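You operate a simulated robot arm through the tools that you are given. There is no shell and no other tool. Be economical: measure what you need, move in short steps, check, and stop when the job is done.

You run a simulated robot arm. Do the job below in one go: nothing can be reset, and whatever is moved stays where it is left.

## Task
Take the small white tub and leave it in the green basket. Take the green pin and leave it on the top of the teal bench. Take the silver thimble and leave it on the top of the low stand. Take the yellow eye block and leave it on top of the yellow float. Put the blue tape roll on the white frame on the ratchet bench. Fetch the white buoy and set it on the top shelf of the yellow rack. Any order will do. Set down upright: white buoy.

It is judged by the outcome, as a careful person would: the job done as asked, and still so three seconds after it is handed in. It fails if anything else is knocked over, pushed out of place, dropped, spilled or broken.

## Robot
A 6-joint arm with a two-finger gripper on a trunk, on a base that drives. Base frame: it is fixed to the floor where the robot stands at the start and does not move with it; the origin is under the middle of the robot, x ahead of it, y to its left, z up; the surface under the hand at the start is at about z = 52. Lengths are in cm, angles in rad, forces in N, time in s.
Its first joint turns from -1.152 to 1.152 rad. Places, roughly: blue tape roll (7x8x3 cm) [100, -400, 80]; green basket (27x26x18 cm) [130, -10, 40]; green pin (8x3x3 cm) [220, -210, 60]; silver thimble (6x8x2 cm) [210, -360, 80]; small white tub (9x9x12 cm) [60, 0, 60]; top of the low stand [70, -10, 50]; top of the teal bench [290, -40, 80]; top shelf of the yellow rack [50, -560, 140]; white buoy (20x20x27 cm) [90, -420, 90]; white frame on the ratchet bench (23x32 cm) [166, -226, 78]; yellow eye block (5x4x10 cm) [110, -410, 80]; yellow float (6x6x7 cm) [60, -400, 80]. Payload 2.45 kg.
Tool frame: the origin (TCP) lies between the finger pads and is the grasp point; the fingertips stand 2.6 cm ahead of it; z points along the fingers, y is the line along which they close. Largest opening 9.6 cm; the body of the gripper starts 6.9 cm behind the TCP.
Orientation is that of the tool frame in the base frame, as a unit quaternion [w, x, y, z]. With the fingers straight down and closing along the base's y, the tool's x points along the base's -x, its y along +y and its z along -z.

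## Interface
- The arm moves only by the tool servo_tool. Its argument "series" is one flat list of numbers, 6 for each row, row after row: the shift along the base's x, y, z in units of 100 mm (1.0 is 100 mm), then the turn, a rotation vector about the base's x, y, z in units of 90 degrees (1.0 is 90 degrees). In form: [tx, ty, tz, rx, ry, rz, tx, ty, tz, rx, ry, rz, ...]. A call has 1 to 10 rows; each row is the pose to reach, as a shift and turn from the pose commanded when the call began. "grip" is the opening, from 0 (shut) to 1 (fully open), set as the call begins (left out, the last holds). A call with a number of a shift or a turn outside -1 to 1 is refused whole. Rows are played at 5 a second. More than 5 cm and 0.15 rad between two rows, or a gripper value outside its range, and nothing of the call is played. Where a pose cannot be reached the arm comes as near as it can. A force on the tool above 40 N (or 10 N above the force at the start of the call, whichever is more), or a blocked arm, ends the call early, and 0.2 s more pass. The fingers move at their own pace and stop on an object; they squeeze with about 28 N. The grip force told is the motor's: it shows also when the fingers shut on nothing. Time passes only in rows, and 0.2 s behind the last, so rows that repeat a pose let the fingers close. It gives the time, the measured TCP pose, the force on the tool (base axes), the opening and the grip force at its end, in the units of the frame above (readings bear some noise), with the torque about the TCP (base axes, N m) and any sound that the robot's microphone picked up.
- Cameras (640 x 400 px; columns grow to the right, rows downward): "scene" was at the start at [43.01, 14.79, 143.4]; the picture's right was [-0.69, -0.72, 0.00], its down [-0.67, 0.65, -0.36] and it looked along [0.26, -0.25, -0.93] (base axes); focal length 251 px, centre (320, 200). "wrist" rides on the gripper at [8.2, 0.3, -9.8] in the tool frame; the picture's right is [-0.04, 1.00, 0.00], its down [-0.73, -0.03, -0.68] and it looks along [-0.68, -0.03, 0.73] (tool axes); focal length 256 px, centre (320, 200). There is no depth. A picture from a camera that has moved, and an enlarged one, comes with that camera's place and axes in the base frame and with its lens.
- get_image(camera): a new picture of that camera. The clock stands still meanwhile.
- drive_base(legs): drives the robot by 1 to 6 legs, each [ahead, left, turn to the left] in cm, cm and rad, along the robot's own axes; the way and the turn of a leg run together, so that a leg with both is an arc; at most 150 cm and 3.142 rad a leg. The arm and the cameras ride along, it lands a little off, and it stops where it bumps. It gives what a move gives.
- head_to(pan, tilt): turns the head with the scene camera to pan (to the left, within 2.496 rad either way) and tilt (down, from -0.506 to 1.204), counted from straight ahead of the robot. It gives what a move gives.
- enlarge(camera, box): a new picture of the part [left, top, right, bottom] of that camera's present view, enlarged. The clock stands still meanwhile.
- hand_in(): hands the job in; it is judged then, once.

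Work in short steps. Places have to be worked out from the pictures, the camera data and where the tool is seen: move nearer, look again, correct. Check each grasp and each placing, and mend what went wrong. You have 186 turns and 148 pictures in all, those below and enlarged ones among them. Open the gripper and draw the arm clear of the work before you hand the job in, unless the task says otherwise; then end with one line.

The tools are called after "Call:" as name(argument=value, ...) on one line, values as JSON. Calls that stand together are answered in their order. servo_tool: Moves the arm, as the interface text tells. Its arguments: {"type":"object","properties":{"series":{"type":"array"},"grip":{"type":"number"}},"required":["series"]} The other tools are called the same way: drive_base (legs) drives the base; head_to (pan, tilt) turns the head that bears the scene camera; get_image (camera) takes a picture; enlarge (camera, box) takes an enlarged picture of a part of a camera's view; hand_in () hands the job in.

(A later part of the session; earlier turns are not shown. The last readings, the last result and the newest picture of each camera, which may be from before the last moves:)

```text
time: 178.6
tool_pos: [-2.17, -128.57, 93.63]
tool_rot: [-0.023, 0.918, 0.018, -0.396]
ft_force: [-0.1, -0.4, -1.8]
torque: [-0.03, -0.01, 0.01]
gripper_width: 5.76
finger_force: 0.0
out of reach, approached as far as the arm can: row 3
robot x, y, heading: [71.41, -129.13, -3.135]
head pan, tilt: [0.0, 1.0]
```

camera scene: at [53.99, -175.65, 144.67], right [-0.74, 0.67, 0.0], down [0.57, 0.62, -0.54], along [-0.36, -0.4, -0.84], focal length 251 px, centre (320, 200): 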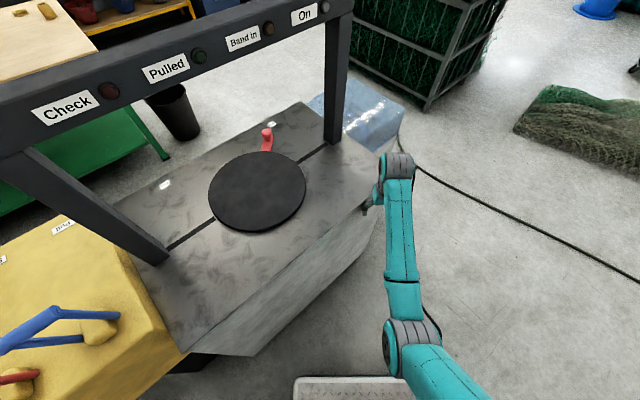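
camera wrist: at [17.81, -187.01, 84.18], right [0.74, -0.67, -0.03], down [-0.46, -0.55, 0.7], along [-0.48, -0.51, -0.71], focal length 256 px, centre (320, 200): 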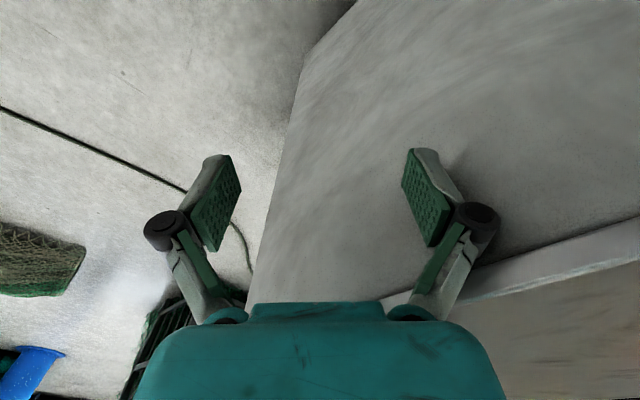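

Now I reverse east and strafe south to the corridor entrance between the ratchet bench and the green bench, then look along it.

Call:
drive_base(legs=[[-117, 0, 0], [-120, 0, 0], [0, 85, 0], [0, 78, 0]])

Call:
head_to(pan=0.0, tilt=0.5)

Call:
get_image(camera="scene")

```text
time: 198.1
tool_pos: [238.94, -287.01, 93.74]
tool_rot: [-0.02, 0.918, 0.026, -0.396]
ft_force: [1.3, -0.5, -0.9]
torque: [0.0, 0.01, -0.02]
gripper_width: 5.77
finger_force: 0.0
robot x, y, heading: [312.53, -286.55, -3.121]
head pan, tilt: [0.0, 1.0]
```

```text
time: 199.1
tool_pos: [238.99, -287.0, 93.66]
tool_rot: [-0.02, 0.918, 0.025, -0.395]
ft_force: [0.4, -0.2, 0.0]
torque: [0.0, -0.03, -0.01]
gripper_width: 5.75
finger_force: 0.1
robot x, y, heading: [312.54, -286.5, -3.118]
head pan, tilt: [0.0, 0.499]
```

```text
83 pictures are left
camera scene: at [264.79, -305.86, 148.76], right [-0.02, 1.0, 0.0], down [0.48, 0.01, -0.88], along [-0.88, -0.02, -0.48], focal length 251 px, centre (320, 200)
```

scene: 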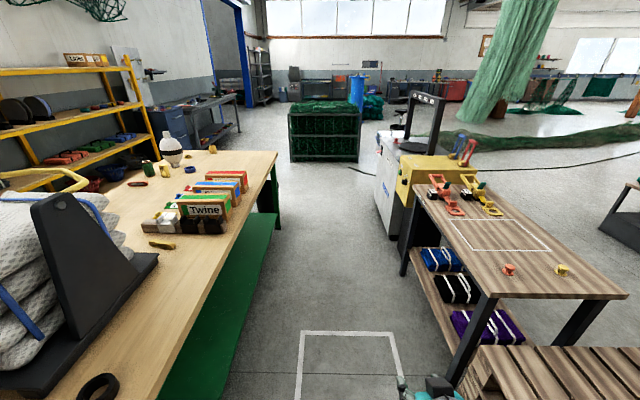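

The corridor is clear, about 98 cm wide. I drive along it to about x = 15 and look again.

Call:
drive_base(legs=[[100, 0, 0], [100, 0, 0], [97, 0, 0]])

Call:
head_to(pan=0.6, tilt=0.7)

Call:
get_image(camera="scene")

Call:
head_to(pan=1.5, tilt=0.6)

Call:
get_image(camera="scene")

```text
time: 213.7
tool_pos: [-58.79, -289.72, 93.74]
tool_rot: [-0.02, 0.918, 0.024, -0.395]
ft_force: [-0.8, -0.2, 0.0]
torque: [-0.03, -0.01, 0.01]
gripper_width: 5.75
finger_force: 0.1
robot x, y, heading: [14.77, -289.69, -3.127]
head pan, tilt: [0.0, 0.499]
```

```text
time: 214.7
tool_pos: [-58.66, -289.71, 93.57]
tool_rot: [-0.02, 0.918, 0.024, -0.396]
ft_force: [-0.5, 0.1, -0.6]
torque: [-0.02, 0.01, -0.01]
gripper_width: 5.77
finger_force: 0.1
robot x, y, heading: [14.9, -290.04, -3.13]
head pan, tilt: [0.6, 0.7]
```

```text
82 pictures are left
camera scene: at [-30.97, -313.53, 147.0], right [-0.58, 0.82, 0.0], down [0.53, 0.37, -0.77], along [-0.62, -0.44, -0.64], focal length 251 px, centre (320, 200)
```

scene: 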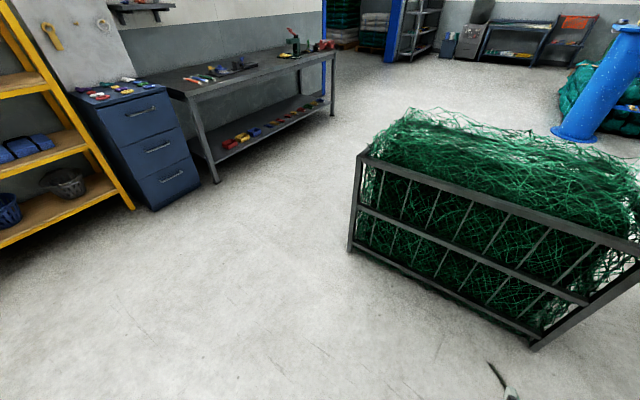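

```text
time: 215.9
tool_pos: [-58.7, -289.75, 93.67]
tool_rot: [-0.019, 0.917, 0.025, -0.397]
ft_force: [0.3, -0.3, -0.3]
torque: [0.0, -0.01, -0.01]
gripper_width: 5.75
finger_force: 0.1
robot x, y, heading: [14.77, -289.47, -3.124]
head pan, tilt: [1.499, 0.6]
```

```text
81 pictures are left
camera scene: at [-24.53, -317.45, 147.86], right [-1.0, 0.06, 0.0], down [0.03, 0.56, -0.83], along [-0.05, -0.82, -0.57], focal length 251 px, centre (320, 200)
```

scene: 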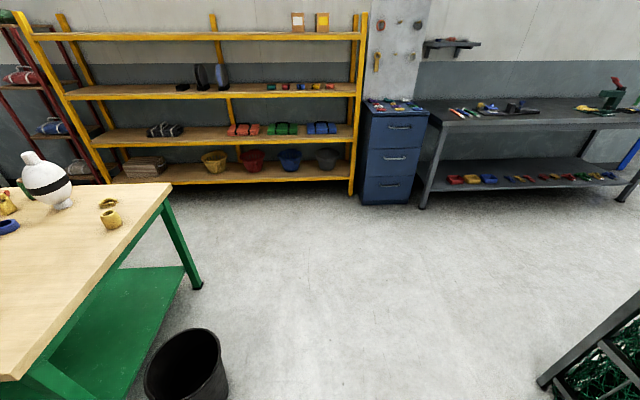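

I have a clear map now: bench west end at x≈46 and back edge at y≈-437, bin at (33, -376), rack front at y≈-537. I drive around the bin into the aisle south of the bench, ending facing east.

Call:
drive_base(legs=[[50, 0, 0], [0, 110, 0], [0, 0, 1.571], [0, 0, 1.556]])

Call:
drive_base(legs=[[0, -76, 0]])

Call:
head_to(pan=0.3, tilt=0.6)

Call:
get_image(camera="scene")

```text
time: 231.8
tool_pos: [39.93, -402.96, 93.66]
tool_rot: [0.395, -0.015, 0.918, -0.024]
ft_force: [-0.5, 0.5, 0.0]
torque: [-0.04, 0.0, 0.06]
gripper_width: 5.74
finger_force: 0.1
robot x, y, heading: [-33.65, -402.2, 0.005]
head pan, tilt: [1.499, 0.6]
```

```text
time: 235.9
tool_pos: [39.92, -478.46, 93.62]
tool_rot: [0.395, -0.016, 0.918, -0.023]
ft_force: [-0.1, 0.2, 0.2]
torque: [-0.02, -0.02, 0.01]
gripper_width: 5.73
finger_force: 0.1
robot x, y, heading: [-33.49, -477.62, 0.002]
head pan, tilt: [1.499, 0.6]
```

```text
time: 237.3
tool_pos: [39.97, -478.36, 93.72]
tool_rot: [0.396, -0.016, 0.918, -0.024]
ft_force: [-0.9, 0.4, 0.0]
torque: [-0.02, 0.01, 0.01]
gripper_width: 5.75
finger_force: 0.1
robot x, y, heading: [-33.89, -477.32, 0.003]
head pan, tilt: [0.3, 0.6]
```

```text
80 pictures are left
camera scene: at [13.85, -456.12, 147.86], right [0.3, -0.95, 0.0], down [-0.54, -0.17, -0.83], along [0.79, 0.24, -0.57], focal length 251 px, centre (320, 200)
```

scene: 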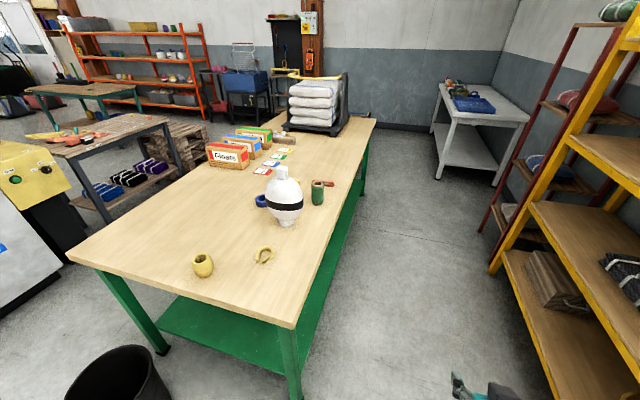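

The items are located: float (56, -403), buoy (89, -419), tape (99, -401). The eye block is hidden behind the buoy, so I drive ahead 84 cm along the aisle and look left.

Call:
drive_base(legs=[[84, 0, 0]])

Call:
head_to(pan=0.7, tilt=1.0)

Call:
get_image(camera="scene")

```text
time: 241.7
tool_pos: [123.83, -479.05, 93.7]
tool_rot: [0.395, -0.014, 0.918, -0.024]
ft_force: [-0.4, -0.6, 0.1]
torque: [0.03, 0.02, 0.0]
gripper_width: 5.78
finger_force: 0.1
robot x, y, heading: [50.94, -477.08, -0.005]
head pan, tilt: [0.3, 0.6]
```

```text
time: 242.6
tool_pos: [123.81, -478.94, 93.76]
tool_rot: [0.396, -0.014, 0.918, -0.024]
ft_force: [0.0, 0.3, 0.1]
torque: [0.02, -0.02, 0.02]
gripper_width: 5.76
finger_force: 0.1
robot x, y, heading: [50.81, -477.84, -0.003]
head pan, tilt: [0.7, 1.0]
```

```text
79 pictures are left
camera scene: at [94.73, -454.64, 144.66], right [0.64, -0.77, 0.0], down [-0.65, -0.54, -0.54], along [0.42, 0.35, -0.84], focal length 251 px, centre (320, 200)
```

scene: 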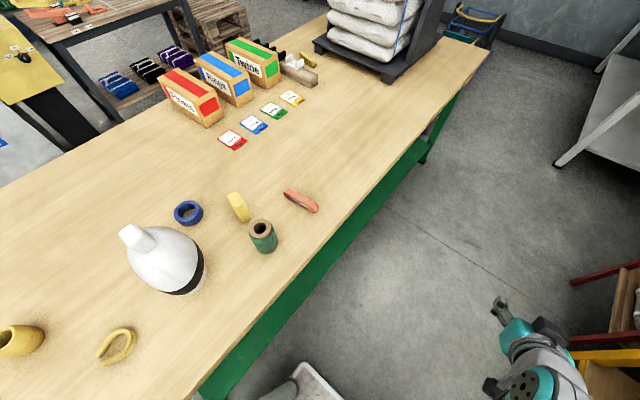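

I enlarge the block and its neighbours.

Call:
enlarge(camera="scene", box=[100, 160, 340, 310])

```text
2.67 times, centred on (220, 235) of scene
camera zoom: at [94.73, -454.64, 144.66], right [0.64, -0.77, 0.0], down [-0.65, -0.54, -0.54], along [0.42, 0.35, -0.84], focal length 670 px, centre (587, 107)
```

zoom: 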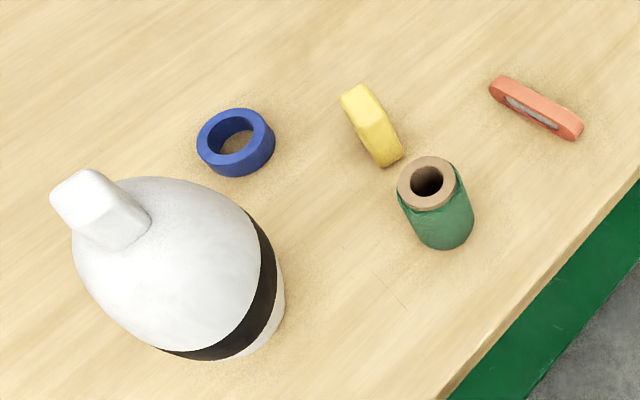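

The buoy stands in the way, so I do it first, gripping its neck (top z≈105). From the west end I can reach it straight ahead, so I drive back and around to there.

Call:
drive_base(legs=[[-70, 0, 0], [0, 52, 0]])

Call:
servo_tool(series=[0, 0, 0.3, 0, -0.05, 0, 0, 0, 0.6, 0, -0.1, 0, 0, 0, 0.9, 0, -0.13, 0, 0, 0, 1.0, 0, -0.15, 0])

Call:
head_to(pan=0.0, tilt=0.7)

Call:
get_image(camera="scene")

Call:
get_image(camera="wrist")

```text
time: 249.1
tool_pos: [53.8, -426.86, 93.65]
tool_rot: [0.394, -0.009, 0.919, -0.026]
ft_force: [-0.1, 0.2, 0.2]
torque: [-0.01, -0.01, -0.01]
gripper_width: 5.75
finger_force: 0.1
robot x, y, heading: [-19.76, -424.66, -0.018]
head pan, tilt: [0.7, 1.0]
```

```text
time: 250.1
tool_pos: [58.78, -427.34, 101.36]
tool_rot: [0.501, -0.005, 0.865, -0.029]
ft_force: [-0.3, -0.4, 0.1]
torque: [-0.02, -0.02, 0.0]
gripper_width: 5.76
finger_force: 0.1
out of reach, approached as far as the arm can: row 1, 2, 3, 4
robot x, y, heading: [-19.67, -424.29, -0.02]
head pan, tilt: [0.7, 1.0]
```

```text
time: 251.2
tool_pos: [58.83, -427.3, 101.39]
tool_rot: [0.501, -0.005, 0.865, -0.027]
ft_force: [0.1, 0.2, -0.6]
torque: [-0.03, 0.01, 0.0]
gripper_width: 5.79
finger_force: 0.1
robot x, y, heading: [-19.74, -424.21, -0.019]
head pan, tilt: [0.0, 0.7]
```

```text
77 pictures are left
camera scene: at [28.11, -406.66, 146.99], right [-0.02, -1.0, 0.0], down [-0.64, 0.01, -0.76], along [0.76, -0.01, -0.64], focal length 251 px, centre (320, 200)
```

scene: 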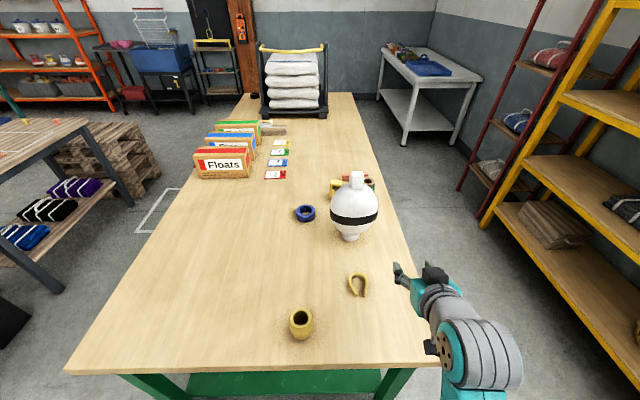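

```text
76 pictures are left
camera wrist: at [46.29, -426.84, 99.19], right [0.04, 1.0, -0.02], down [-0.22, 0.03, 0.97], along [0.97, -0.03, 0.22], focal length 256 px, centre (320, 200)
```

wrist: 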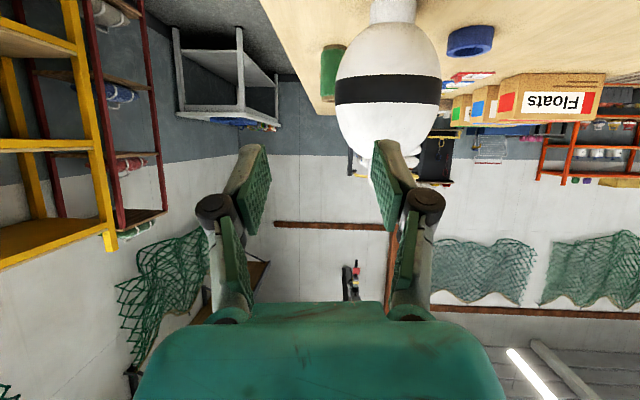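

The neck is at (87.7, -417.8), z 101–106. I drive ahead 12 cm, then shift the hand left and level with the neck.

Call:
drive_base(legs=[[12, 0, 0.02]])

Call:
servo_tool(series=[0, 0.4, 0.1, 0, 0, 0, 0, 0.8, 0.2, 0, 0, 0, 0, 0.93, 0.25, 0, 0, 0], grip=0.85)

Call:
get_image(camera="wrist")

Call:
get_image(camera="scene")

```text
time: 252.4
tool_pos: [70.62, -425.79, 101.27]
tool_rot: [0.501, -0.014, 0.865, -0.022]
ft_force: [0.3, -1.1, -0.2]
torque: [0.02, -0.01, -0.01]
gripper_width: 5.77
finger_force: 0.1
robot x, y, heading: [-7.74, -424.61, 0.002]
head pan, tilt: [0.0, 0.7]
```

```text
time: 253.2
tool_pos: [70.83, -416.42, 103.75]
tool_rot: [0.501, -0.014, 0.865, -0.023]
ft_force: [-0.1, 0.5, -0.1]
torque: [0.01, 0.0, -0.01]
gripper_width: 8.16
finger_force: 0.1
robot x, y, heading: [-7.77, -424.55, 0.002]
head pan, tilt: [0.0, 0.7]
```

```text
75 pictures are left
camera wrist: at [58.22, -416.1, 101.57], right [0.02, 1.0, -0.02], down [-0.22, 0.02, 0.97], along [0.97, -0.01, 0.22], focal length 256 px, centre (320, 200)
```

wrist: 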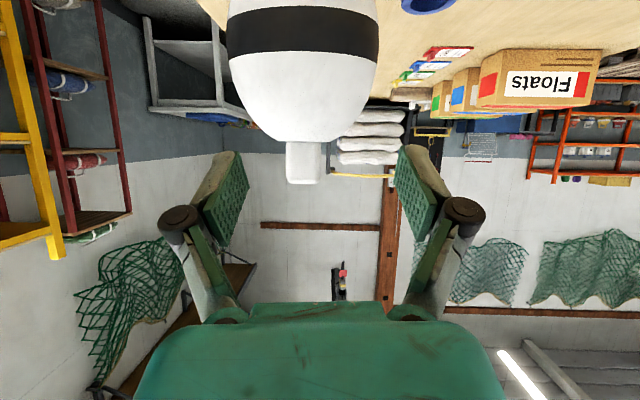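

```text
74 pictures are left
camera scene: at [39.49, -405.71, 146.99], right [0.0, -1.0, 0.0], down [-0.64, 0.0, -0.76], along [0.76, 0.0, -0.64], focal length 251 px, centre (320, 200)
```

scene: 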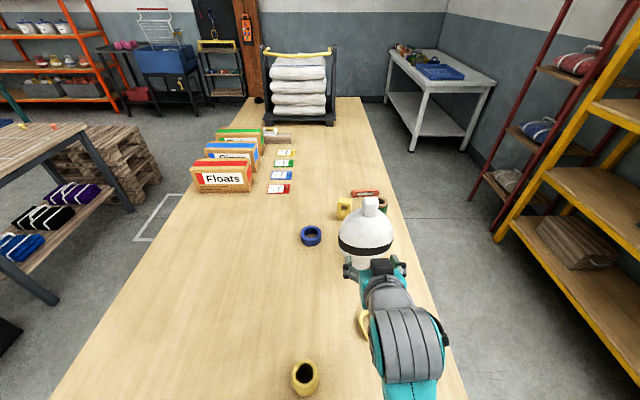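

The neck is centred at (87.7, -418.3), z 101.6–106.3, 4.2 cm wide. I advance to it in two moves.

Call:
servo_tool(series=[0.2, -0.1, 0.1, 0, 0, 0, 0.6, -0.19, 0.1, 0, 0, 0, 0.95, -0.19, 0.1, 0, 0, 0])

Call:
servo_tool(series=[0.3, 0, 0, 0, 0, 0, 0.6, 0, 0, 0, 0, 0, 0.66, 0, 0, 0, 0, 0])

Call:
get_image(camera="wrist")

```text
time: 254.0
tool_pos: [80.22, -418.32, 104.69]
tool_rot: [0.501, -0.015, 0.865, -0.022]
ft_force: [0.8, -0.2, 0.3]
torque: [0.01, -0.02, 0.01]
gripper_width: 8.14
finger_force: 0.1
robot x, y, heading: [-7.94, -424.56, 0.008]
head pan, tilt: [0.0, 0.7]
```

```text
time: 254.8
tool_pos: [86.67, -418.32, 104.73]
tool_rot: [0.501, -0.015, 0.865, -0.022]
ft_force: [-0.9, 0.6, -0.2]
torque: [-0.02, 0.01, 0.0]
gripper_width: 8.15
finger_force: 0.1
robot x, y, heading: [-7.84, -424.55, 0.005]
head pan, tilt: [0.0, 0.7]
```

```text
73 pictures are left
camera wrist: at [74.22, -418.08, 102.57], right [0.02, 1.0, -0.02], down [-0.22, 0.02, 0.97], along [0.97, -0.01, 0.22], focal length 256 px, centre (320, 200)
```

wrist: 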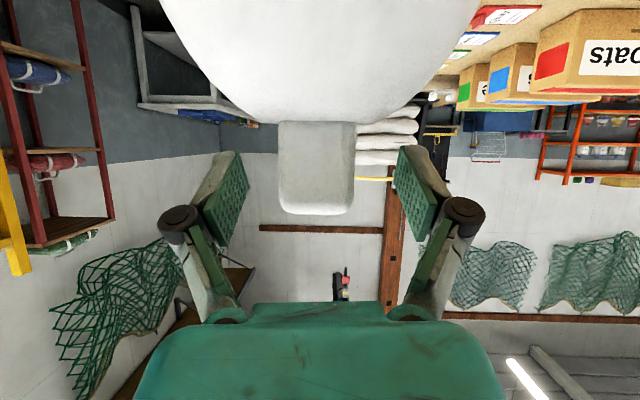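

The neck sits between the pads. I go 1.2 cm further, 0.5 cm lower, and close.

Call:
servo_tool(series=[0.12, 0, -0.05, 0, 0, 0, 0.12, 0, -0.05, 0, 0, 0])

Call:
servo_tool(series=[0, 0, 0, 0, 0, 0, 0, 0, 0, 0, 0, 0, 0, 0, 0, 0, 0, 0], grip=0)

Call:
get_image(camera="wrist")

```text
time: 255.4
tool_pos: [88.05, -418.42, 104.27]
tool_rot: [0.501, -0.015, 0.865, -0.022]
ft_force: [0.2, -0.2, -0.9]
torque: [0.06, 0.02, 0.01]
gripper_width: 8.17
finger_force: 0.0
robot x, y, heading: [-8.08, -424.81, 0.002]
head pan, tilt: [0.0, 0.7]
```

```text
time: 256.2
tool_pos: [87.99, -418.36, 104.5]
tool_rot: [0.502, -0.016, 0.864, -0.021]
ft_force: [1.2, 3.5, 15.6]
torque: [0.89, -0.46, 0.13]
gripper_width: 3.87
finger_force: 28.5
robot x, y, heading: [-7.95, -424.66, 0.003]
head pan, tilt: [0.0, 0.7]
```

```text
72 pictures are left
camera wrist: at [75.45, -418.09, 102.24], right [0.02, 1.0, -0.02], down [-0.23, 0.02, 0.97], along [0.97, -0.01, 0.23], focal length 256 px, centre (320, 200)
```

wrist: 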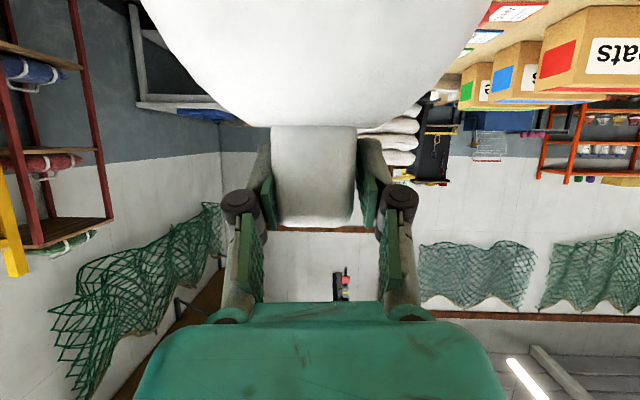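

The neck is gripped. I lift gently and check.

Call:
servo_tool(series=[0, 0, 0.1, 0, 0, 0, 0, 0, 0.3, 0, 0, 0, 0, 0, 0.5, 0, 0, 0, 0, 0, 0.5, 0, 0, 0])

Call:
get_image(camera="wrist")

Call:
get_image(camera="scene")

```text
time: 257.2
tool_pos: [87.86, -418.33, 109.31]
tool_rot: [0.5, -0.014, 0.866, -0.023]
ft_force: [-0.1, -0.6, -6.5]
torque: [0.03, 0.01, -0.02]
gripper_width: 3.2
finger_force: 28.0
robot x, y, heading: [-8.03, -424.39, 0.004]
head pan, tilt: [0.0, 0.7]
```

```text
71 pictures are left
camera wrist: at [75.42, -418.11, 107.26], right [0.02, 1.0, -0.02], down [-0.22, 0.02, 0.97], along [0.97, -0.01, 0.22], focal length 256 px, centre (320, 200)
```

wrist: 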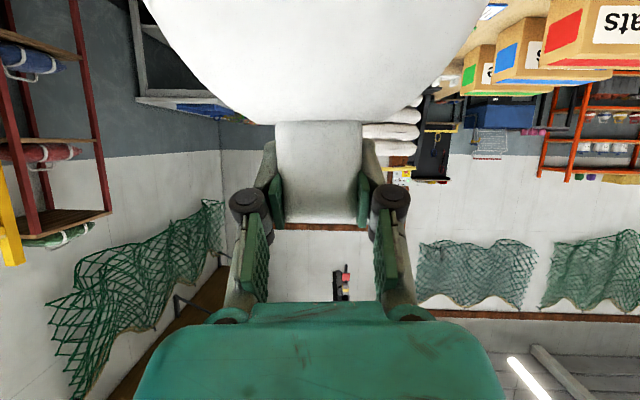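

```text
70 pictures are left
camera scene: at [39.51, -405.7, 146.98], right [0.0, -1.0, 0.0], down [-0.64, 0.0, -0.76], along [0.76, 0.0, -0.64], focal length 251 px, centre (320, 200)
```

scene: 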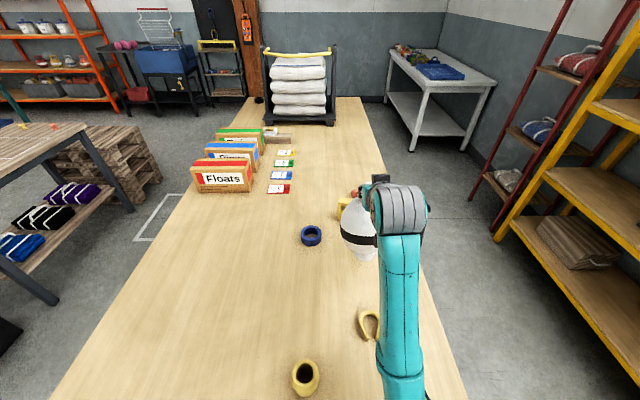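

It is lifted (about 6.5 N) and the neck settled flush at 3.2 cm. I raise further and check for slip.

Call:
servo_tool(series=[0, 0, 0.3, 0, -0.05, 0, 0, 0, 0.6, 0, -0.1, 0, 0, 0, 0.95, 0, -0.15, 0, 0, 0, 0.95, 0, -0.15, 0])

Call:
get_image(camera="wrist")

```text
time: 258.2
tool_pos: [88.05, -418.48, 118.9]
tool_rot: [0.599, -0.013, 0.8, -0.023]
ft_force: [-0.2, 0.8, -7.1]
torque: [0.01, 0.29, 0.02]
gripper_width: 3.23
finger_force: 28.4
robot x, y, heading: [-7.77, -424.51, -0.001]
head pan, tilt: [0.0, 0.7]
```

```text
69 pictures are left
camera wrist: at [76.4, -418.26, 113.89], right [0.02, 1.0, -0.01], down [-0.44, 0.02, 0.9], along [0.9, -0.01, 0.45], focal length 256 px, centre (320, 200)
```

wrist: 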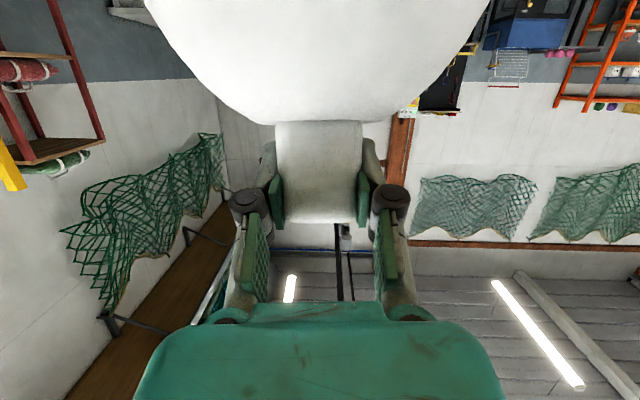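

The buoy is rigid in the grip, so I must release at the same 60° tilt. I return to that tilt and keep raising to learn the height limit.

Call:
servo_tool(series=[0, 0, 0.3, 0, 0.05, 0, 0, 0, 0.6, 0, 0.1, 0, 0, 0, 0.95, 0, 0.15, 0])

Call:
servo_tool(series=[0, 0, 0.4, 0, 0, 0, 0, 0, 0.8, 0, 0, 0, 0, 0, 1.0, 0, 0, 0, 0, 0, 1.0, 0, 0, 0])

Call:
servo_tool(series=[0, 0, 0.4, 0, 0, 0, 0, 0, 0.8, 0, 0, 0, 0, 0, 1.0, 0, 0, 0, 0, 0, 1.0, 0, 0, 0])

```text
time: 259.0
tool_pos: [87.92, -418.39, 128.43]
tool_rot: [0.5, -0.015, 0.866, -0.023]
ft_force: [0.7, -0.3, -7.2]
torque: [0.03, 0.02, 0.03]
gripper_width: 3.24
finger_force: 28.3
robot x, y, heading: [-7.78, -424.69, 0.007]
head pan, tilt: [0.0, 0.7]
```

```text
time: 260.0
tool_pos: [89.69, -418.15, 137.75]
tool_rot: [0.502, -0.014, 0.864, -0.023]
ft_force: [-0.3, -1.2, -6.7]
torque: [0.04, 0.01, -0.01]
gripper_width: 3.23
finger_force: 28.7
out of reach, approached as far as the arm can: row 2, 3, 4
robot x, y, heading: [-7.7, -425.24, 0.003]
head pan, tilt: [0.0, 0.7]
```

```text
time: 261.0
tool_pos: [92.24, -417.66, 147.22]
tool_rot: [0.502, -0.015, 0.864, -0.022]
ft_force: [0.4, 0.4, -6.8]
torque: [0.01, 0.03, 0.0]
gripper_width: 3.24
finger_force: 27.8
out of reach, approached as far as the arm can: row 1, 2, 3, 4
robot x, y, heading: [-7.74, -424.52, 0.008]
head pan, tilt: [0.0, 0.7]
```

Higher positions push the radius outward, which is fine. I continue raising.

Call:
servo_tool(series=[0.1, 0, 0.4, 0, 0, 0, 0.2, 0, 0.8, 0, 0, 0, 0.3, 0, 1.0, 0, 0, 0, 0.3, 0, 1.0, 0, 0, 0])

Call:
servo_tool(series=[0.1, 0, 0.4, 0, 0, 0, 0.2, 0, 0.8, 0, 0, 0, 0.3, 0, 1.0, 0, 0, 0, 0.3, 0, 1.0, 0, 0, 0])

Call:
servo_tool(series=[0.1, 0, 0.4, 0, 0, 0, 0.2, 0, 0.6, 0, 0, 0, 0.2, 0, 0.6, 0, 0, 0])

```text
time: 262.0
tool_pos: [95.15, -417.57, 157.09]
tool_rot: [0.5, -0.015, 0.865, -0.023]
ft_force: [0.6, 0.1, -7.4]
torque: [0.03, -0.02, 0.0]
gripper_width: 3.24
finger_force: 27.7
robot x, y, heading: [-7.97, -424.74, 0.005]
head pan, tilt: [0.0, 0.7]
```

```text
time: 263.0
tool_pos: [98.45, -417.79, 167.22]
tool_rot: [0.501, -0.014, 0.865, -0.023]
ft_force: [-0.3, -0.1, -6.1]
torque: [0.03, 0.05, 0.02]
gripper_width: 3.23
finger_force: 27.9
robot x, y, heading: [-7.9, -424.86, 0.006]
head pan, tilt: [0.0, 0.7]
```

```text
time: 263.8
tool_pos: [100.49, -417.97, 173.31]
tool_rot: [0.501, -0.015, 0.865, -0.022]
ft_force: [-0.7, 0.2, -6.9]
torque: [0.02, 0.05, -0.01]
gripper_width: 3.22
finger_force: 28.1
robot x, y, heading: [-7.9, -424.39, 0.007]
head pan, tilt: [0.0, 0.7]
```

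The arm reaches z 173 at radius 108, so the buoy foot is near 148, above the ~142 shelf. I strafe right and turn part way toward the rack, then look at the top shelf.

Call:
drive_base(legs=[[0, -22, 0], [0, 0, -0.9]])

Call:
head_to(pan=-0.5, tilt=0.1)

Call:
get_image(camera="scene")

```text
time: 267.8
tool_pos: [65.03, -526.45, 173.26]
tool_rot: [0.442, 0.362, 0.785, -0.238]
ft_force: [0.3, 0.2, -6.7]
torque: [0.03, -0.01, 0.0]
gripper_width: 3.24
finger_force: 28.7
robot x, y, heading: [-8.14, -446.29, -0.897]
head pan, tilt: [0.0, 0.7]
```

```text
time: 268.8
tool_pos: [64.95, -526.49, 173.2]
tool_rot: [0.441, 0.362, 0.787, -0.237]
ft_force: [-0.4, -0.2, -7.0]
torque: [0.04, 0.0, -0.01]
gripper_width: 3.25
finger_force: 28.4
robot x, y, heading: [-8.18, -446.43, -0.889]
head pan, tilt: [-0.499, 0.099]
```

```text
68 pictures are left
camera scene: at [32.7, -473.82, 152.45], right [-0.98, -0.18, 0.0], down [-0.02, 0.1, -0.99], along [0.18, -0.98, -0.1], focal length 251 px, centre (320, 200)
```

scene: 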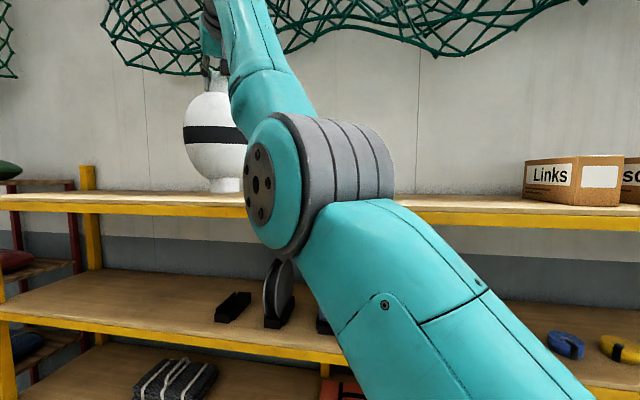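

The shelf top is at z≈143 with its front edge near y -540, the foot at ≈148.5, and the shelf is empty left of the boxes (x > -10). I turn 0.3 more and move in so the buoy comes to about (38, -559).

Call:
drive_base(legs=[[0, 0, -0.3], [14, -5.6, 0]])

Call:
head_to(pan=-0.3, tilt=0.2)

Call:
get_image(camera="scene")

Call:
get_image(camera="wrist")

```text
time: 271.1
tool_pos: [38.32, -559.69, 173.19]
tool_rot: [0.401, 0.474, 0.724, -0.3]
ft_force: [1.1, 0.0, -6.7]
torque: [0.03, 0.01, -0.03]
gripper_width: 3.23
finger_force: 28.1
robot x, y, heading: [-7.9, -461.56, -1.184]
head pan, tilt: [-0.499, 0.099]
```

```text
time: 271.9
tool_pos: [38.41, -559.71, 172.99]
tool_rot: [0.401, 0.474, 0.724, -0.3]
ft_force: [-0.3, -1.0, -8.0]
torque: [0.0, -0.02, 0.0]
gripper_width: 3.22
finger_force: 27.8
robot x, y, heading: [-7.86, -461.11, -1.184]
head pan, tilt: [-0.3, 0.201]
```

```text
67 pictures are left
camera scene: at [24.62, -499.88, 151.53], right [-1.0, -0.08, 0.0], down [-0.02, 0.2, -0.98], along [0.08, -0.98, -0.2], focal length 251 px, centre (320, 200)
```

scene: 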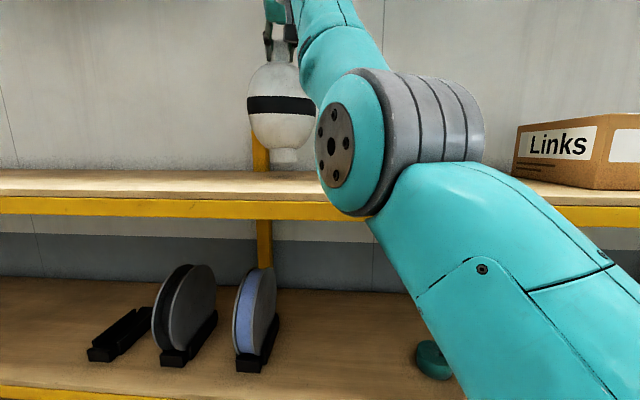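

```text
66 pictures are left
camera wrist: at [33.91, -547.75, 171.0], right [0.94, 0.35, -0.02], down [-0.06, 0.21, 0.97], along [0.35, -0.91, 0.22], focal length 256 px, centre (320, 200)
```

wrist: 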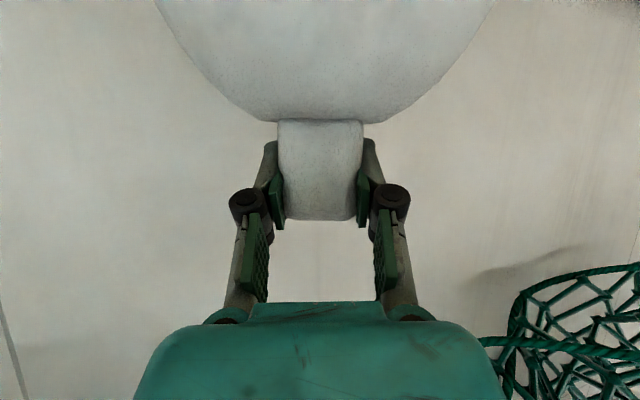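

The buoy is over the middle of the shelf with its foot about 4.6 cm above it. I lower 3.5 cm, then creep.

Call:
servo_tool(series=[0, 0, -0.1, 0, 0, 0, 0, 0, -0.2, 0, 0, 0, 0, 0, -0.35, 0, 0, 0, 0, 0, -0.35, 0, 0, 0])

Call:
servo_tool(series=[0, 0, -0.03, 0, 0, 0, 0, 0, -0.06, 0, 0, 0])

Call:
enlarge(camera="scene", box=[200, 40, 360, 240])

```text
time: 272.9
tool_pos: [38.22, -559.45, 169.76]
tool_rot: [0.403, 0.473, 0.724, -0.3]
ft_force: [-1.0, 0.8, -3.6]
torque: [0.14, 0.03, 0.05]
gripper_width: 3.24
finger_force: 28.0
robot x, y, heading: [-7.89, -461.24, -1.189]
head pan, tilt: [-0.3, 0.201]
```

```text
time: 273.7
tool_pos: [38.2, -559.36, 169.69]
tool_rot: [0.407, 0.471, 0.721, -0.303]
ft_force: [0.2, -1.2, 5.7]
torque: [0.11, -0.18, 0.01]
gripper_width: 3.22
finger_force: 27.8
robot x, y, heading: [-7.61, -461.35, -1.187]
head pan, tilt: [-0.3, 0.201]
stopped in row 2: the force on the tool passed its limit at 42 N (the readings are from after the stop); the commanded pose is now the measured one
```

```text
2.00 times, centred on (280, 140) of scene
camera zoom: at [24.61, -499.85, 151.54], right [-1.0, -0.08, 0.0], down [-0.02, 0.2, -0.98], along [0.08, -0.98, -0.2], focal length 503 px, centre (400, 320)
```

zoom: 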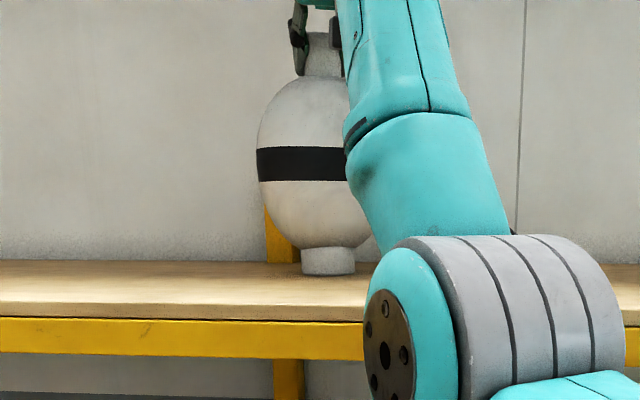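

The buoy stands upright on the shelf. I open the fingers and withdraw backward and slightly up.

Call:
servo_tool(series=[0, 0, 0, 0, 0, 0, 0, 0, 0, 0, 0, 0, 0, 0, 0.03, 0, 0, 0], grip=0.8)

Call:
servo_tool(series=[0, 0, 0.2, 0, 0, 0, 0, 0, 0.45, 0, 0, 0, 0, 0, 0.8, 0, 0, 0])

Call:
get_image(camera="scene")

```text
time: 274.5
tool_pos: [38.25, -559.36, 169.93]
tool_rot: [0.407, 0.472, 0.722, -0.302]
ft_force: [0.2, 0.1, -0.2]
torque: [-0.05, -0.05, 0.0]
gripper_width: 7.66
finger_force: 0.2
robot x, y, heading: [-8.15, -461.82, -1.185]
head pan, tilt: [-0.3, 0.201]
```

```text
time: 275.3
tool_pos: [37.94, -558.54, 175.42]
tool_rot: [0.408, 0.472, 0.72, -0.303]
ft_force: [-0.3, 0.5, 0.1]
torque: [0.02, -0.03, -0.02]
gripper_width: 7.69
finger_force: 0.1
out of reach, approached as far as the arm can: row 3
robot x, y, heading: [-7.74, -461.68, -1.191]
head pan, tilt: [-0.3, 0.201]
```

```text
64 pictures are left
camera scene: at [24.62, -499.86, 151.54], right [-1.0, -0.08, 0.0], down [-0.02, 0.2, -0.98], along [0.08, -0.98, -0.2], focal length 251 px, centre (320, 200)
```

scene: 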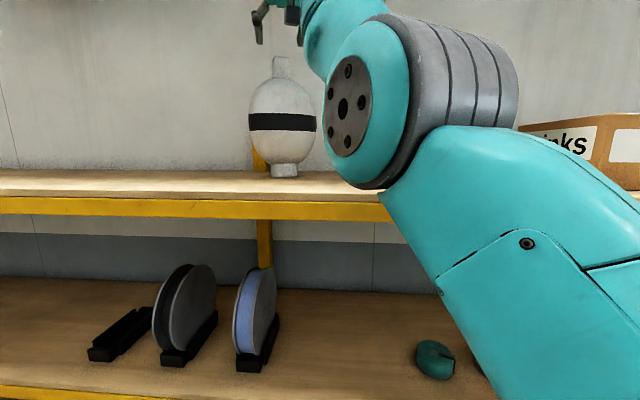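

The buoy stands steady. I back away, turn to face east again, and lower the arm in steps over the bench.

Call:
drive_base(legs=[[-42, 0, 0], [0, 0, 1.185]])

Call:
servo_tool(series=[0, 0, -0.45, 0, 0, 0, -0.1, 0, -0.9, 0, 0, 0, -0.2, 0, -1.0, 0, 0, 0])

Call:
servo_tool(series=[0, 0, -0.45, 0, 0, 0, -0.1, 0, -0.9, 0, 0, 0, -0.2, 0, -1.0, 0, 0, 0])

Call:
servo_tool(series=[0, 0, -0.45, 0, 0, 0, -0.1, 0, -0.9, 0, 0, 0, -0.2, 0, -1.0, 0, 0, 0])

Call:
servo_tool(series=[0, 0, -0.45, 0, 0, 0, 0, 0, -0.9, 0, 0, 0, -0.1, 0, -1.0, 0, 0, 0])

Call:
servo_tool(series=[0, 0, -0.45, 0, 0, 0, 0, 0, -0.9, 0, 0, 0, -0.1, 0, -1.0, 0, 0, 0])

Call:
servo_tool(series=[0, 0, -0.45, 0, 0, 0, 0, 0, -0.9, 0, 0, 0, 0, 0, -1.0, 0, 0, 0])

Call:
head_to(pan=0.0, tilt=0.8)

Call:
get_image(camera="scene")

Call:
get_image(camera="wrist")

```text
time: 280.8
tool_pos: [84.17, -418.61, 175.53]
tool_rot: [0.507, -0.005, 0.861, -0.028]
ft_force: [-0.1, -0.1, -0.3]
torque: [0.02, 0.01, 0.01]
gripper_width: 7.69
finger_force: 0.0
robot x, y, heading: [-23.07, -423.19, -0.016]
head pan, tilt: [-0.3, 0.201]
```

```text
time: 281.6
tool_pos: [82.07, -418.49, 165.34]
tool_rot: [0.507, -0.006, 0.862, -0.027]
ft_force: [-0.5, -0.3, 1.7]
torque: [0.0, 0.0, 0.0]
gripper_width: 7.7
finger_force: 0.1
robot x, y, heading: [-23.26, -423.47, -0.014]
head pan, tilt: [-0.3, 0.201]
```

```text
time: 282.4
tool_pos: [79.99, -418.57, 155.49]
tool_rot: [0.507, -0.006, 0.861, -0.027]
ft_force: [-0.2, -0.6, 0.2]
torque: [0.02, 0.01, 0.01]
gripper_width: 7.69
finger_force: 0.0
robot x, y, heading: [-23.27, -423.62, -0.016]
head pan, tilt: [-0.3, 0.201]
```

```text
time: 283.2
tool_pos: [78.17, -418.5, 145.48]
tool_rot: [0.508, -0.006, 0.861, -0.027]
ft_force: [0.8, 0.4, 0.6]
torque: [0.02, 0.02, -0.03]
gripper_width: 7.68
finger_force: 0.0
robot x, y, heading: [-23.21, -423.12, -0.017]
head pan, tilt: [-0.3, 0.201]
```

```text
time: 284.0
tool_pos: [76.94, -418.37, 135.53]
tool_rot: [0.508, -0.006, 0.861, -0.027]
ft_force: [-1.0, -1.2, -0.2]
torque: [0.03, 0.0, 0.0]
gripper_width: 7.7
finger_force: 0.1
robot x, y, heading: [-23.16, -423.27, -0.015]
head pan, tilt: [-0.3, 0.201]
```

```text
time: 284.8
tool_pos: [76.03, -418.6, 125.38]
tool_rot: [0.507, -0.006, 0.861, -0.027]
ft_force: [-0.1, 0.1, -0.6]
torque: [-0.01, 0.03, -0.04]
gripper_width: 7.7
finger_force: 0.1
robot x, y, heading: [-22.84, -423.25, -0.015]
head pan, tilt: [-0.3, 0.201]
```

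```text
time: 285.6
tool_pos: [76.26, -418.52, 115.57]
tool_rot: [0.508, -0.005, 0.861, -0.028]
ft_force: [-0.9, 0.2, 0.1]
torque: [0.01, -0.05, 0.01]
gripper_width: 7.69
finger_force: 0.1
robot x, y, heading: [-23.03, -422.94, -0.014]
head pan, tilt: [-0.3, 0.201]
```

```text
time: 286.6
tool_pos: [76.28, -418.53, 115.57]
tool_rot: [0.507, -0.006, 0.861, -0.027]
ft_force: [0.0, 0.2, -0.2]
torque: [-0.04, 0.0, -0.04]
gripper_width: 7.67
finger_force: 0.0
robot x, y, heading: [-23.14, -423.21, -0.016]
head pan, tilt: [0.0, 0.799]
```

```text
63 pictures are left
camera scene: at [24.2, -405.18, 146.17], right [-0.02, -1.0, 0.0], down [-0.72, 0.01, -0.7], along [0.7, -0.01, -0.72], focal length 251 px, centre (320, 200)
```

scene: 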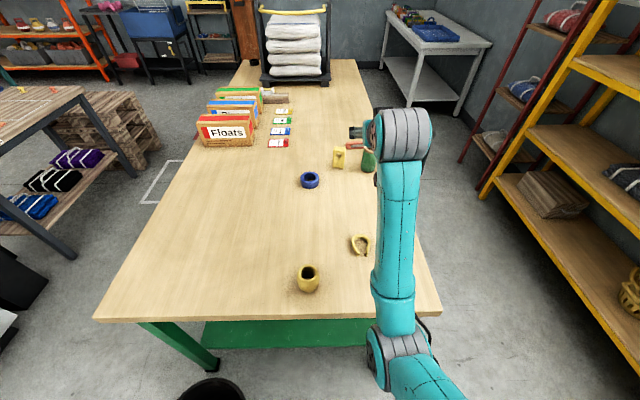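

```text
62 pictures are left
camera wrist: at [63.7, -418.04, 113.21], right [0.04, 1.0, -0.02], down [-0.24, 0.03, 0.97], along [0.97, -0.03, 0.24], focal length 256 px, centre (320, 200)
```

wrist: 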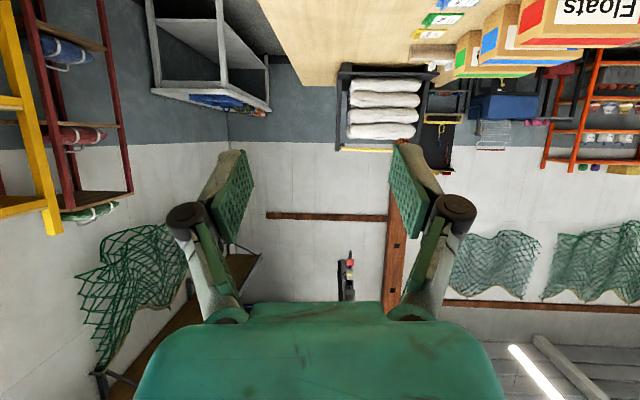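

I enlarge the block and the float for orientation.

Call:
enlarge(camera="scene", box=[280, 130, 400, 300])

```text
2.35 times, centred on (340, 215) of scene
camera zoom: at [24.2, -405.18, 146.17], right [-0.02, -1.0, 0.0], down [-0.72, 0.01, -0.7], along [0.7, -0.01, -0.72], focal length 592 px, centre (273, 165)
```

zoom: 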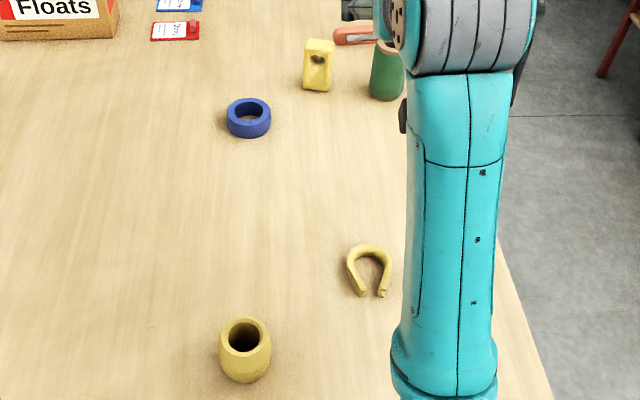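

The block's base is at (108.8, -414.2) with top 88.5. The float is centred at (56.3, -402.5), top ≈86. I drive ahead 22 cm and lower the hand behind the block with a 50° tilt.

Call:
drive_base(legs=[[22, 0, 0.015]])

Call:
servo_tool(series=[0, 0.1, -0.4, 0, 0, 0, -0.1, 0.2, -0.8, 0, 0.05, 0, -0.15, 0.3, -1.0, 0, 0.1, 0])

Call:
servo_tool(series=[0, 0, -0.4, 0, 0, 0, 0, 0, -0.8, 0, 0, 0, 0, 0, -1.0, 0, 0, 0])

Call:
get_image(camera="wrist")

Call:
get_image(camera="scene")

```text
time: 288.3
tool_pos: [98.14, -416.65, 115.66]
tool_rot: [0.506, -0.014, 0.862, -0.022]
ft_force: [-0.3, -0.2, 0.6]
torque: [-0.01, -0.01, 0.01]
gripper_width: 7.68
finger_force: 0.0
robot x, y, heading: [-0.95, -423.27, 0.004]
head pan, tilt: [0.0, 0.799]
```

```text
time: 289.1
tool_pos: [96.52, -413.95, 105.39]
tool_rot: [0.437, -0.015, 0.899, -0.021]
ft_force: [-0.7, -0.1, -0.5]
torque: [0.0, 0.01, 0.01]
gripper_width: 7.67
finger_force: 0.1
robot x, y, heading: [-1.14, -423.08, 0.004]
head pan, tilt: [0.0, 0.799]
```

```text
time: 289.9
tool_pos: [96.49, -413.77, 95.59]
tool_rot: [0.438, -0.015, 0.899, -0.021]
ft_force: [0.5, -0.2, 0.8]
torque: [0.03, -0.01, 0.02]
gripper_width: 7.66
finger_force: 0.1
robot x, y, heading: [-1.36, -423.13, 0.006]
head pan, tilt: [0.0, 0.799]
```

```text
60 pictures are left
camera wrist: at [83.79, -413.5, 95.2], right [0.01, 1.0, -0.02], down [-0.08, 0.02, 1.0], along [1.0, -0.01, 0.08], focal length 256 px, centre (320, 200)
```

wrist: 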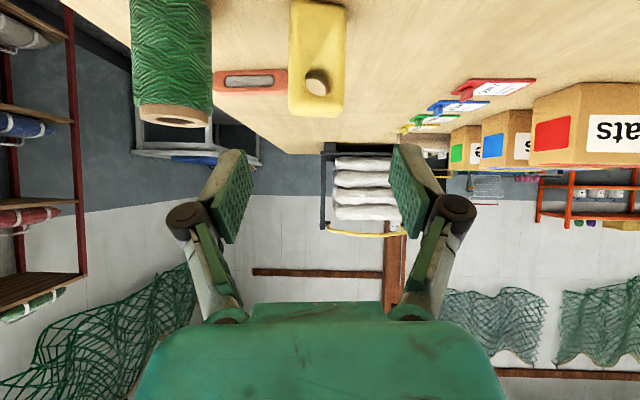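

```text
59 pictures are left
camera scene: at [45.87, -404.35, 146.17], right [0.0, -1.0, 0.0], down [-0.72, 0.0, -0.7], along [0.7, 0.0, -0.72], focal length 251 px, centre (320, 200)
```

scene: 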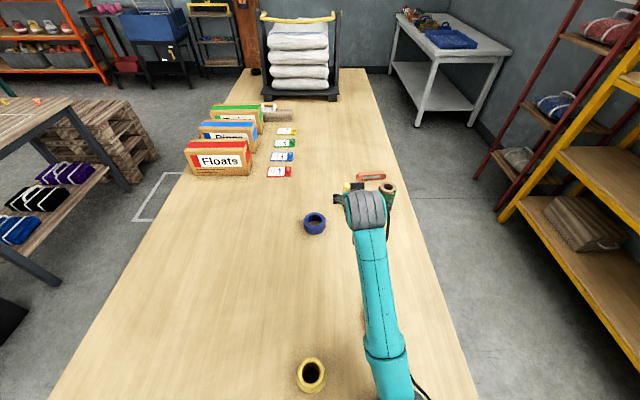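

The block is centred at y≈-414.1, front face ≈106.5, top ≈89.3. I lower to z 86, then move forward onto it.

Call:
servo_tool(series=[0, -0.02, -0.4, 0, 0, 0, 0, -0.03, -0.8, 0, 0, 0, 0, -0.03, -0.96, 0, 0, 0])

Call:
servo_tool(series=[0.4, 0, 0, 0, 0, 0, 0.8, 0, 0, 0, 0, 0, 0.95, 0, 0, 0, 0, 0, 0.95, 0, 0, 0, 0, 0])

Call:
get_image(camera="wrist")

```text
time: 290.9
tool_pos: [100.5, -412.86, 93.04]
tool_rot: [0.482, -0.013, 0.876, -0.013]
ft_force: [0.5, -0.2, 0.4]
torque: [-0.01, 0.02, -0.02]
gripper_width: 7.68
finger_force: 0.1
robot x, y, heading: [-0.02, -423.42, 0.015]
head pan, tilt: [0.0, 0.799]
stopped in row 3: the arm was blocked; the commanded pose is now the measured one
```

```text
time: 291.9
tool_pos: [110.2, -413.06, 92.62]
tool_rot: [0.481, -0.013, 0.876, -0.012]
ft_force: [0.0, 0.2, -0.5]
torque: [-0.01, 0.0, 0.03]
gripper_width: 7.68
finger_force: 0.0
robot x, y, heading: [-0.32, -423.39, 0.011]
head pan, tilt: [0.0, 0.799]
```

```text
58 pictures are left
camera wrist: at [97.53, -412.86, 91.06], right [0.01, 1.0, 0.0], down [-0.18, 0.0, 0.98], along [0.98, -0.01, 0.18], focal length 256 px, centre (320, 200)
```

wrist: 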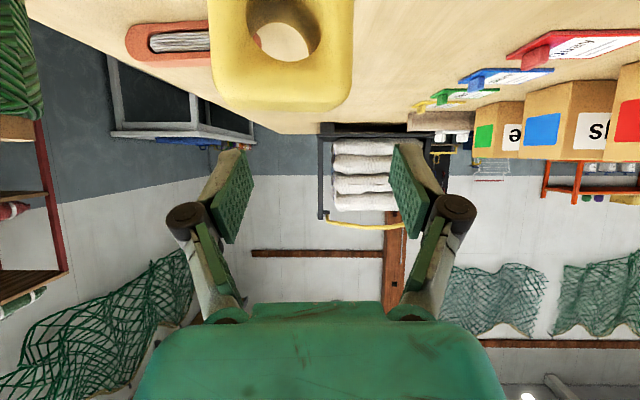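

The arm was blocked lower down at the shorter reach (forearm near the bench edge), but here at full extension it is above the block. I centre over it and lower with the fingers straddling it.

Call:
servo_tool(series=[-0.12, -0.12, 0, 0, 0, 0, -0.12, -0.12, -0.15, 0, 0, 0, -0.12, -0.12, -0.3, 0, 0, 0, -0.12, -0.12, -0.45, 0, 0, 0], grip=0.85)

Call:
get_image(camera="wrist")

Call:
get_image(camera="scene")

```text
time: 292.9
tool_pos: [108.85, -414.17, 88.18]
tool_rot: [0.48, -0.013, 0.877, -0.012]
ft_force: [0.8, -1.0, 0.2]
torque: [-0.01, 0.01, 0.04]
gripper_width: 8.17
finger_force: 0.1
robot x, y, heading: [-0.52, -423.47, 0.011]
head pan, tilt: [0.0, 0.799]
```

```text
57 pictures are left
camera wrist: at [96.25, -413.99, 86.59], right [0.01, 1.0, 0.0], down [-0.18, 0.0, 0.98], along [0.98, -0.01, 0.18], focal length 256 px, centre (320, 200)
```

wrist: 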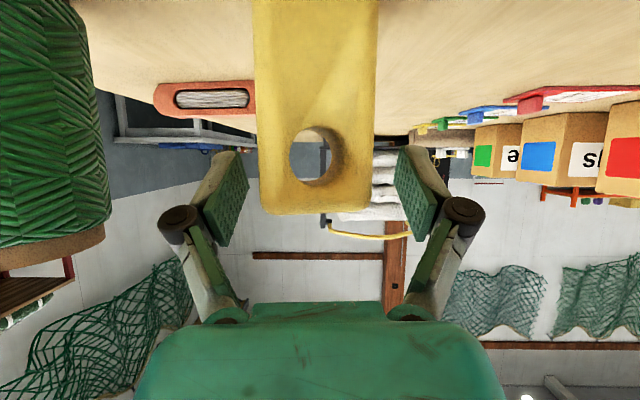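

```text
56 pictures are left
camera scene: at [46.45, -404.26, 146.17], right [0.01, -1.0, 0.0], down [-0.72, -0.01, -0.7], along [0.7, 0.01, -0.72], focal length 251 px, centre (320, 200)
```

scene: 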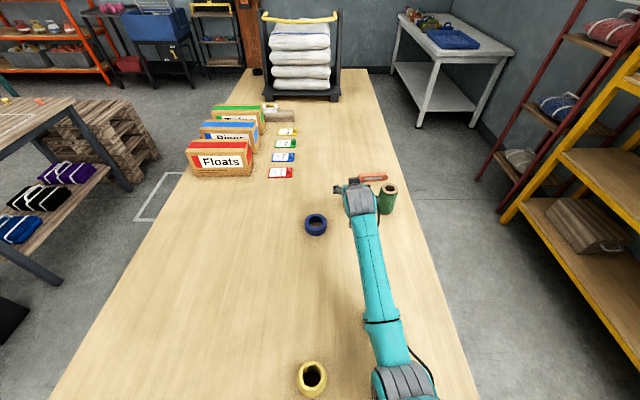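

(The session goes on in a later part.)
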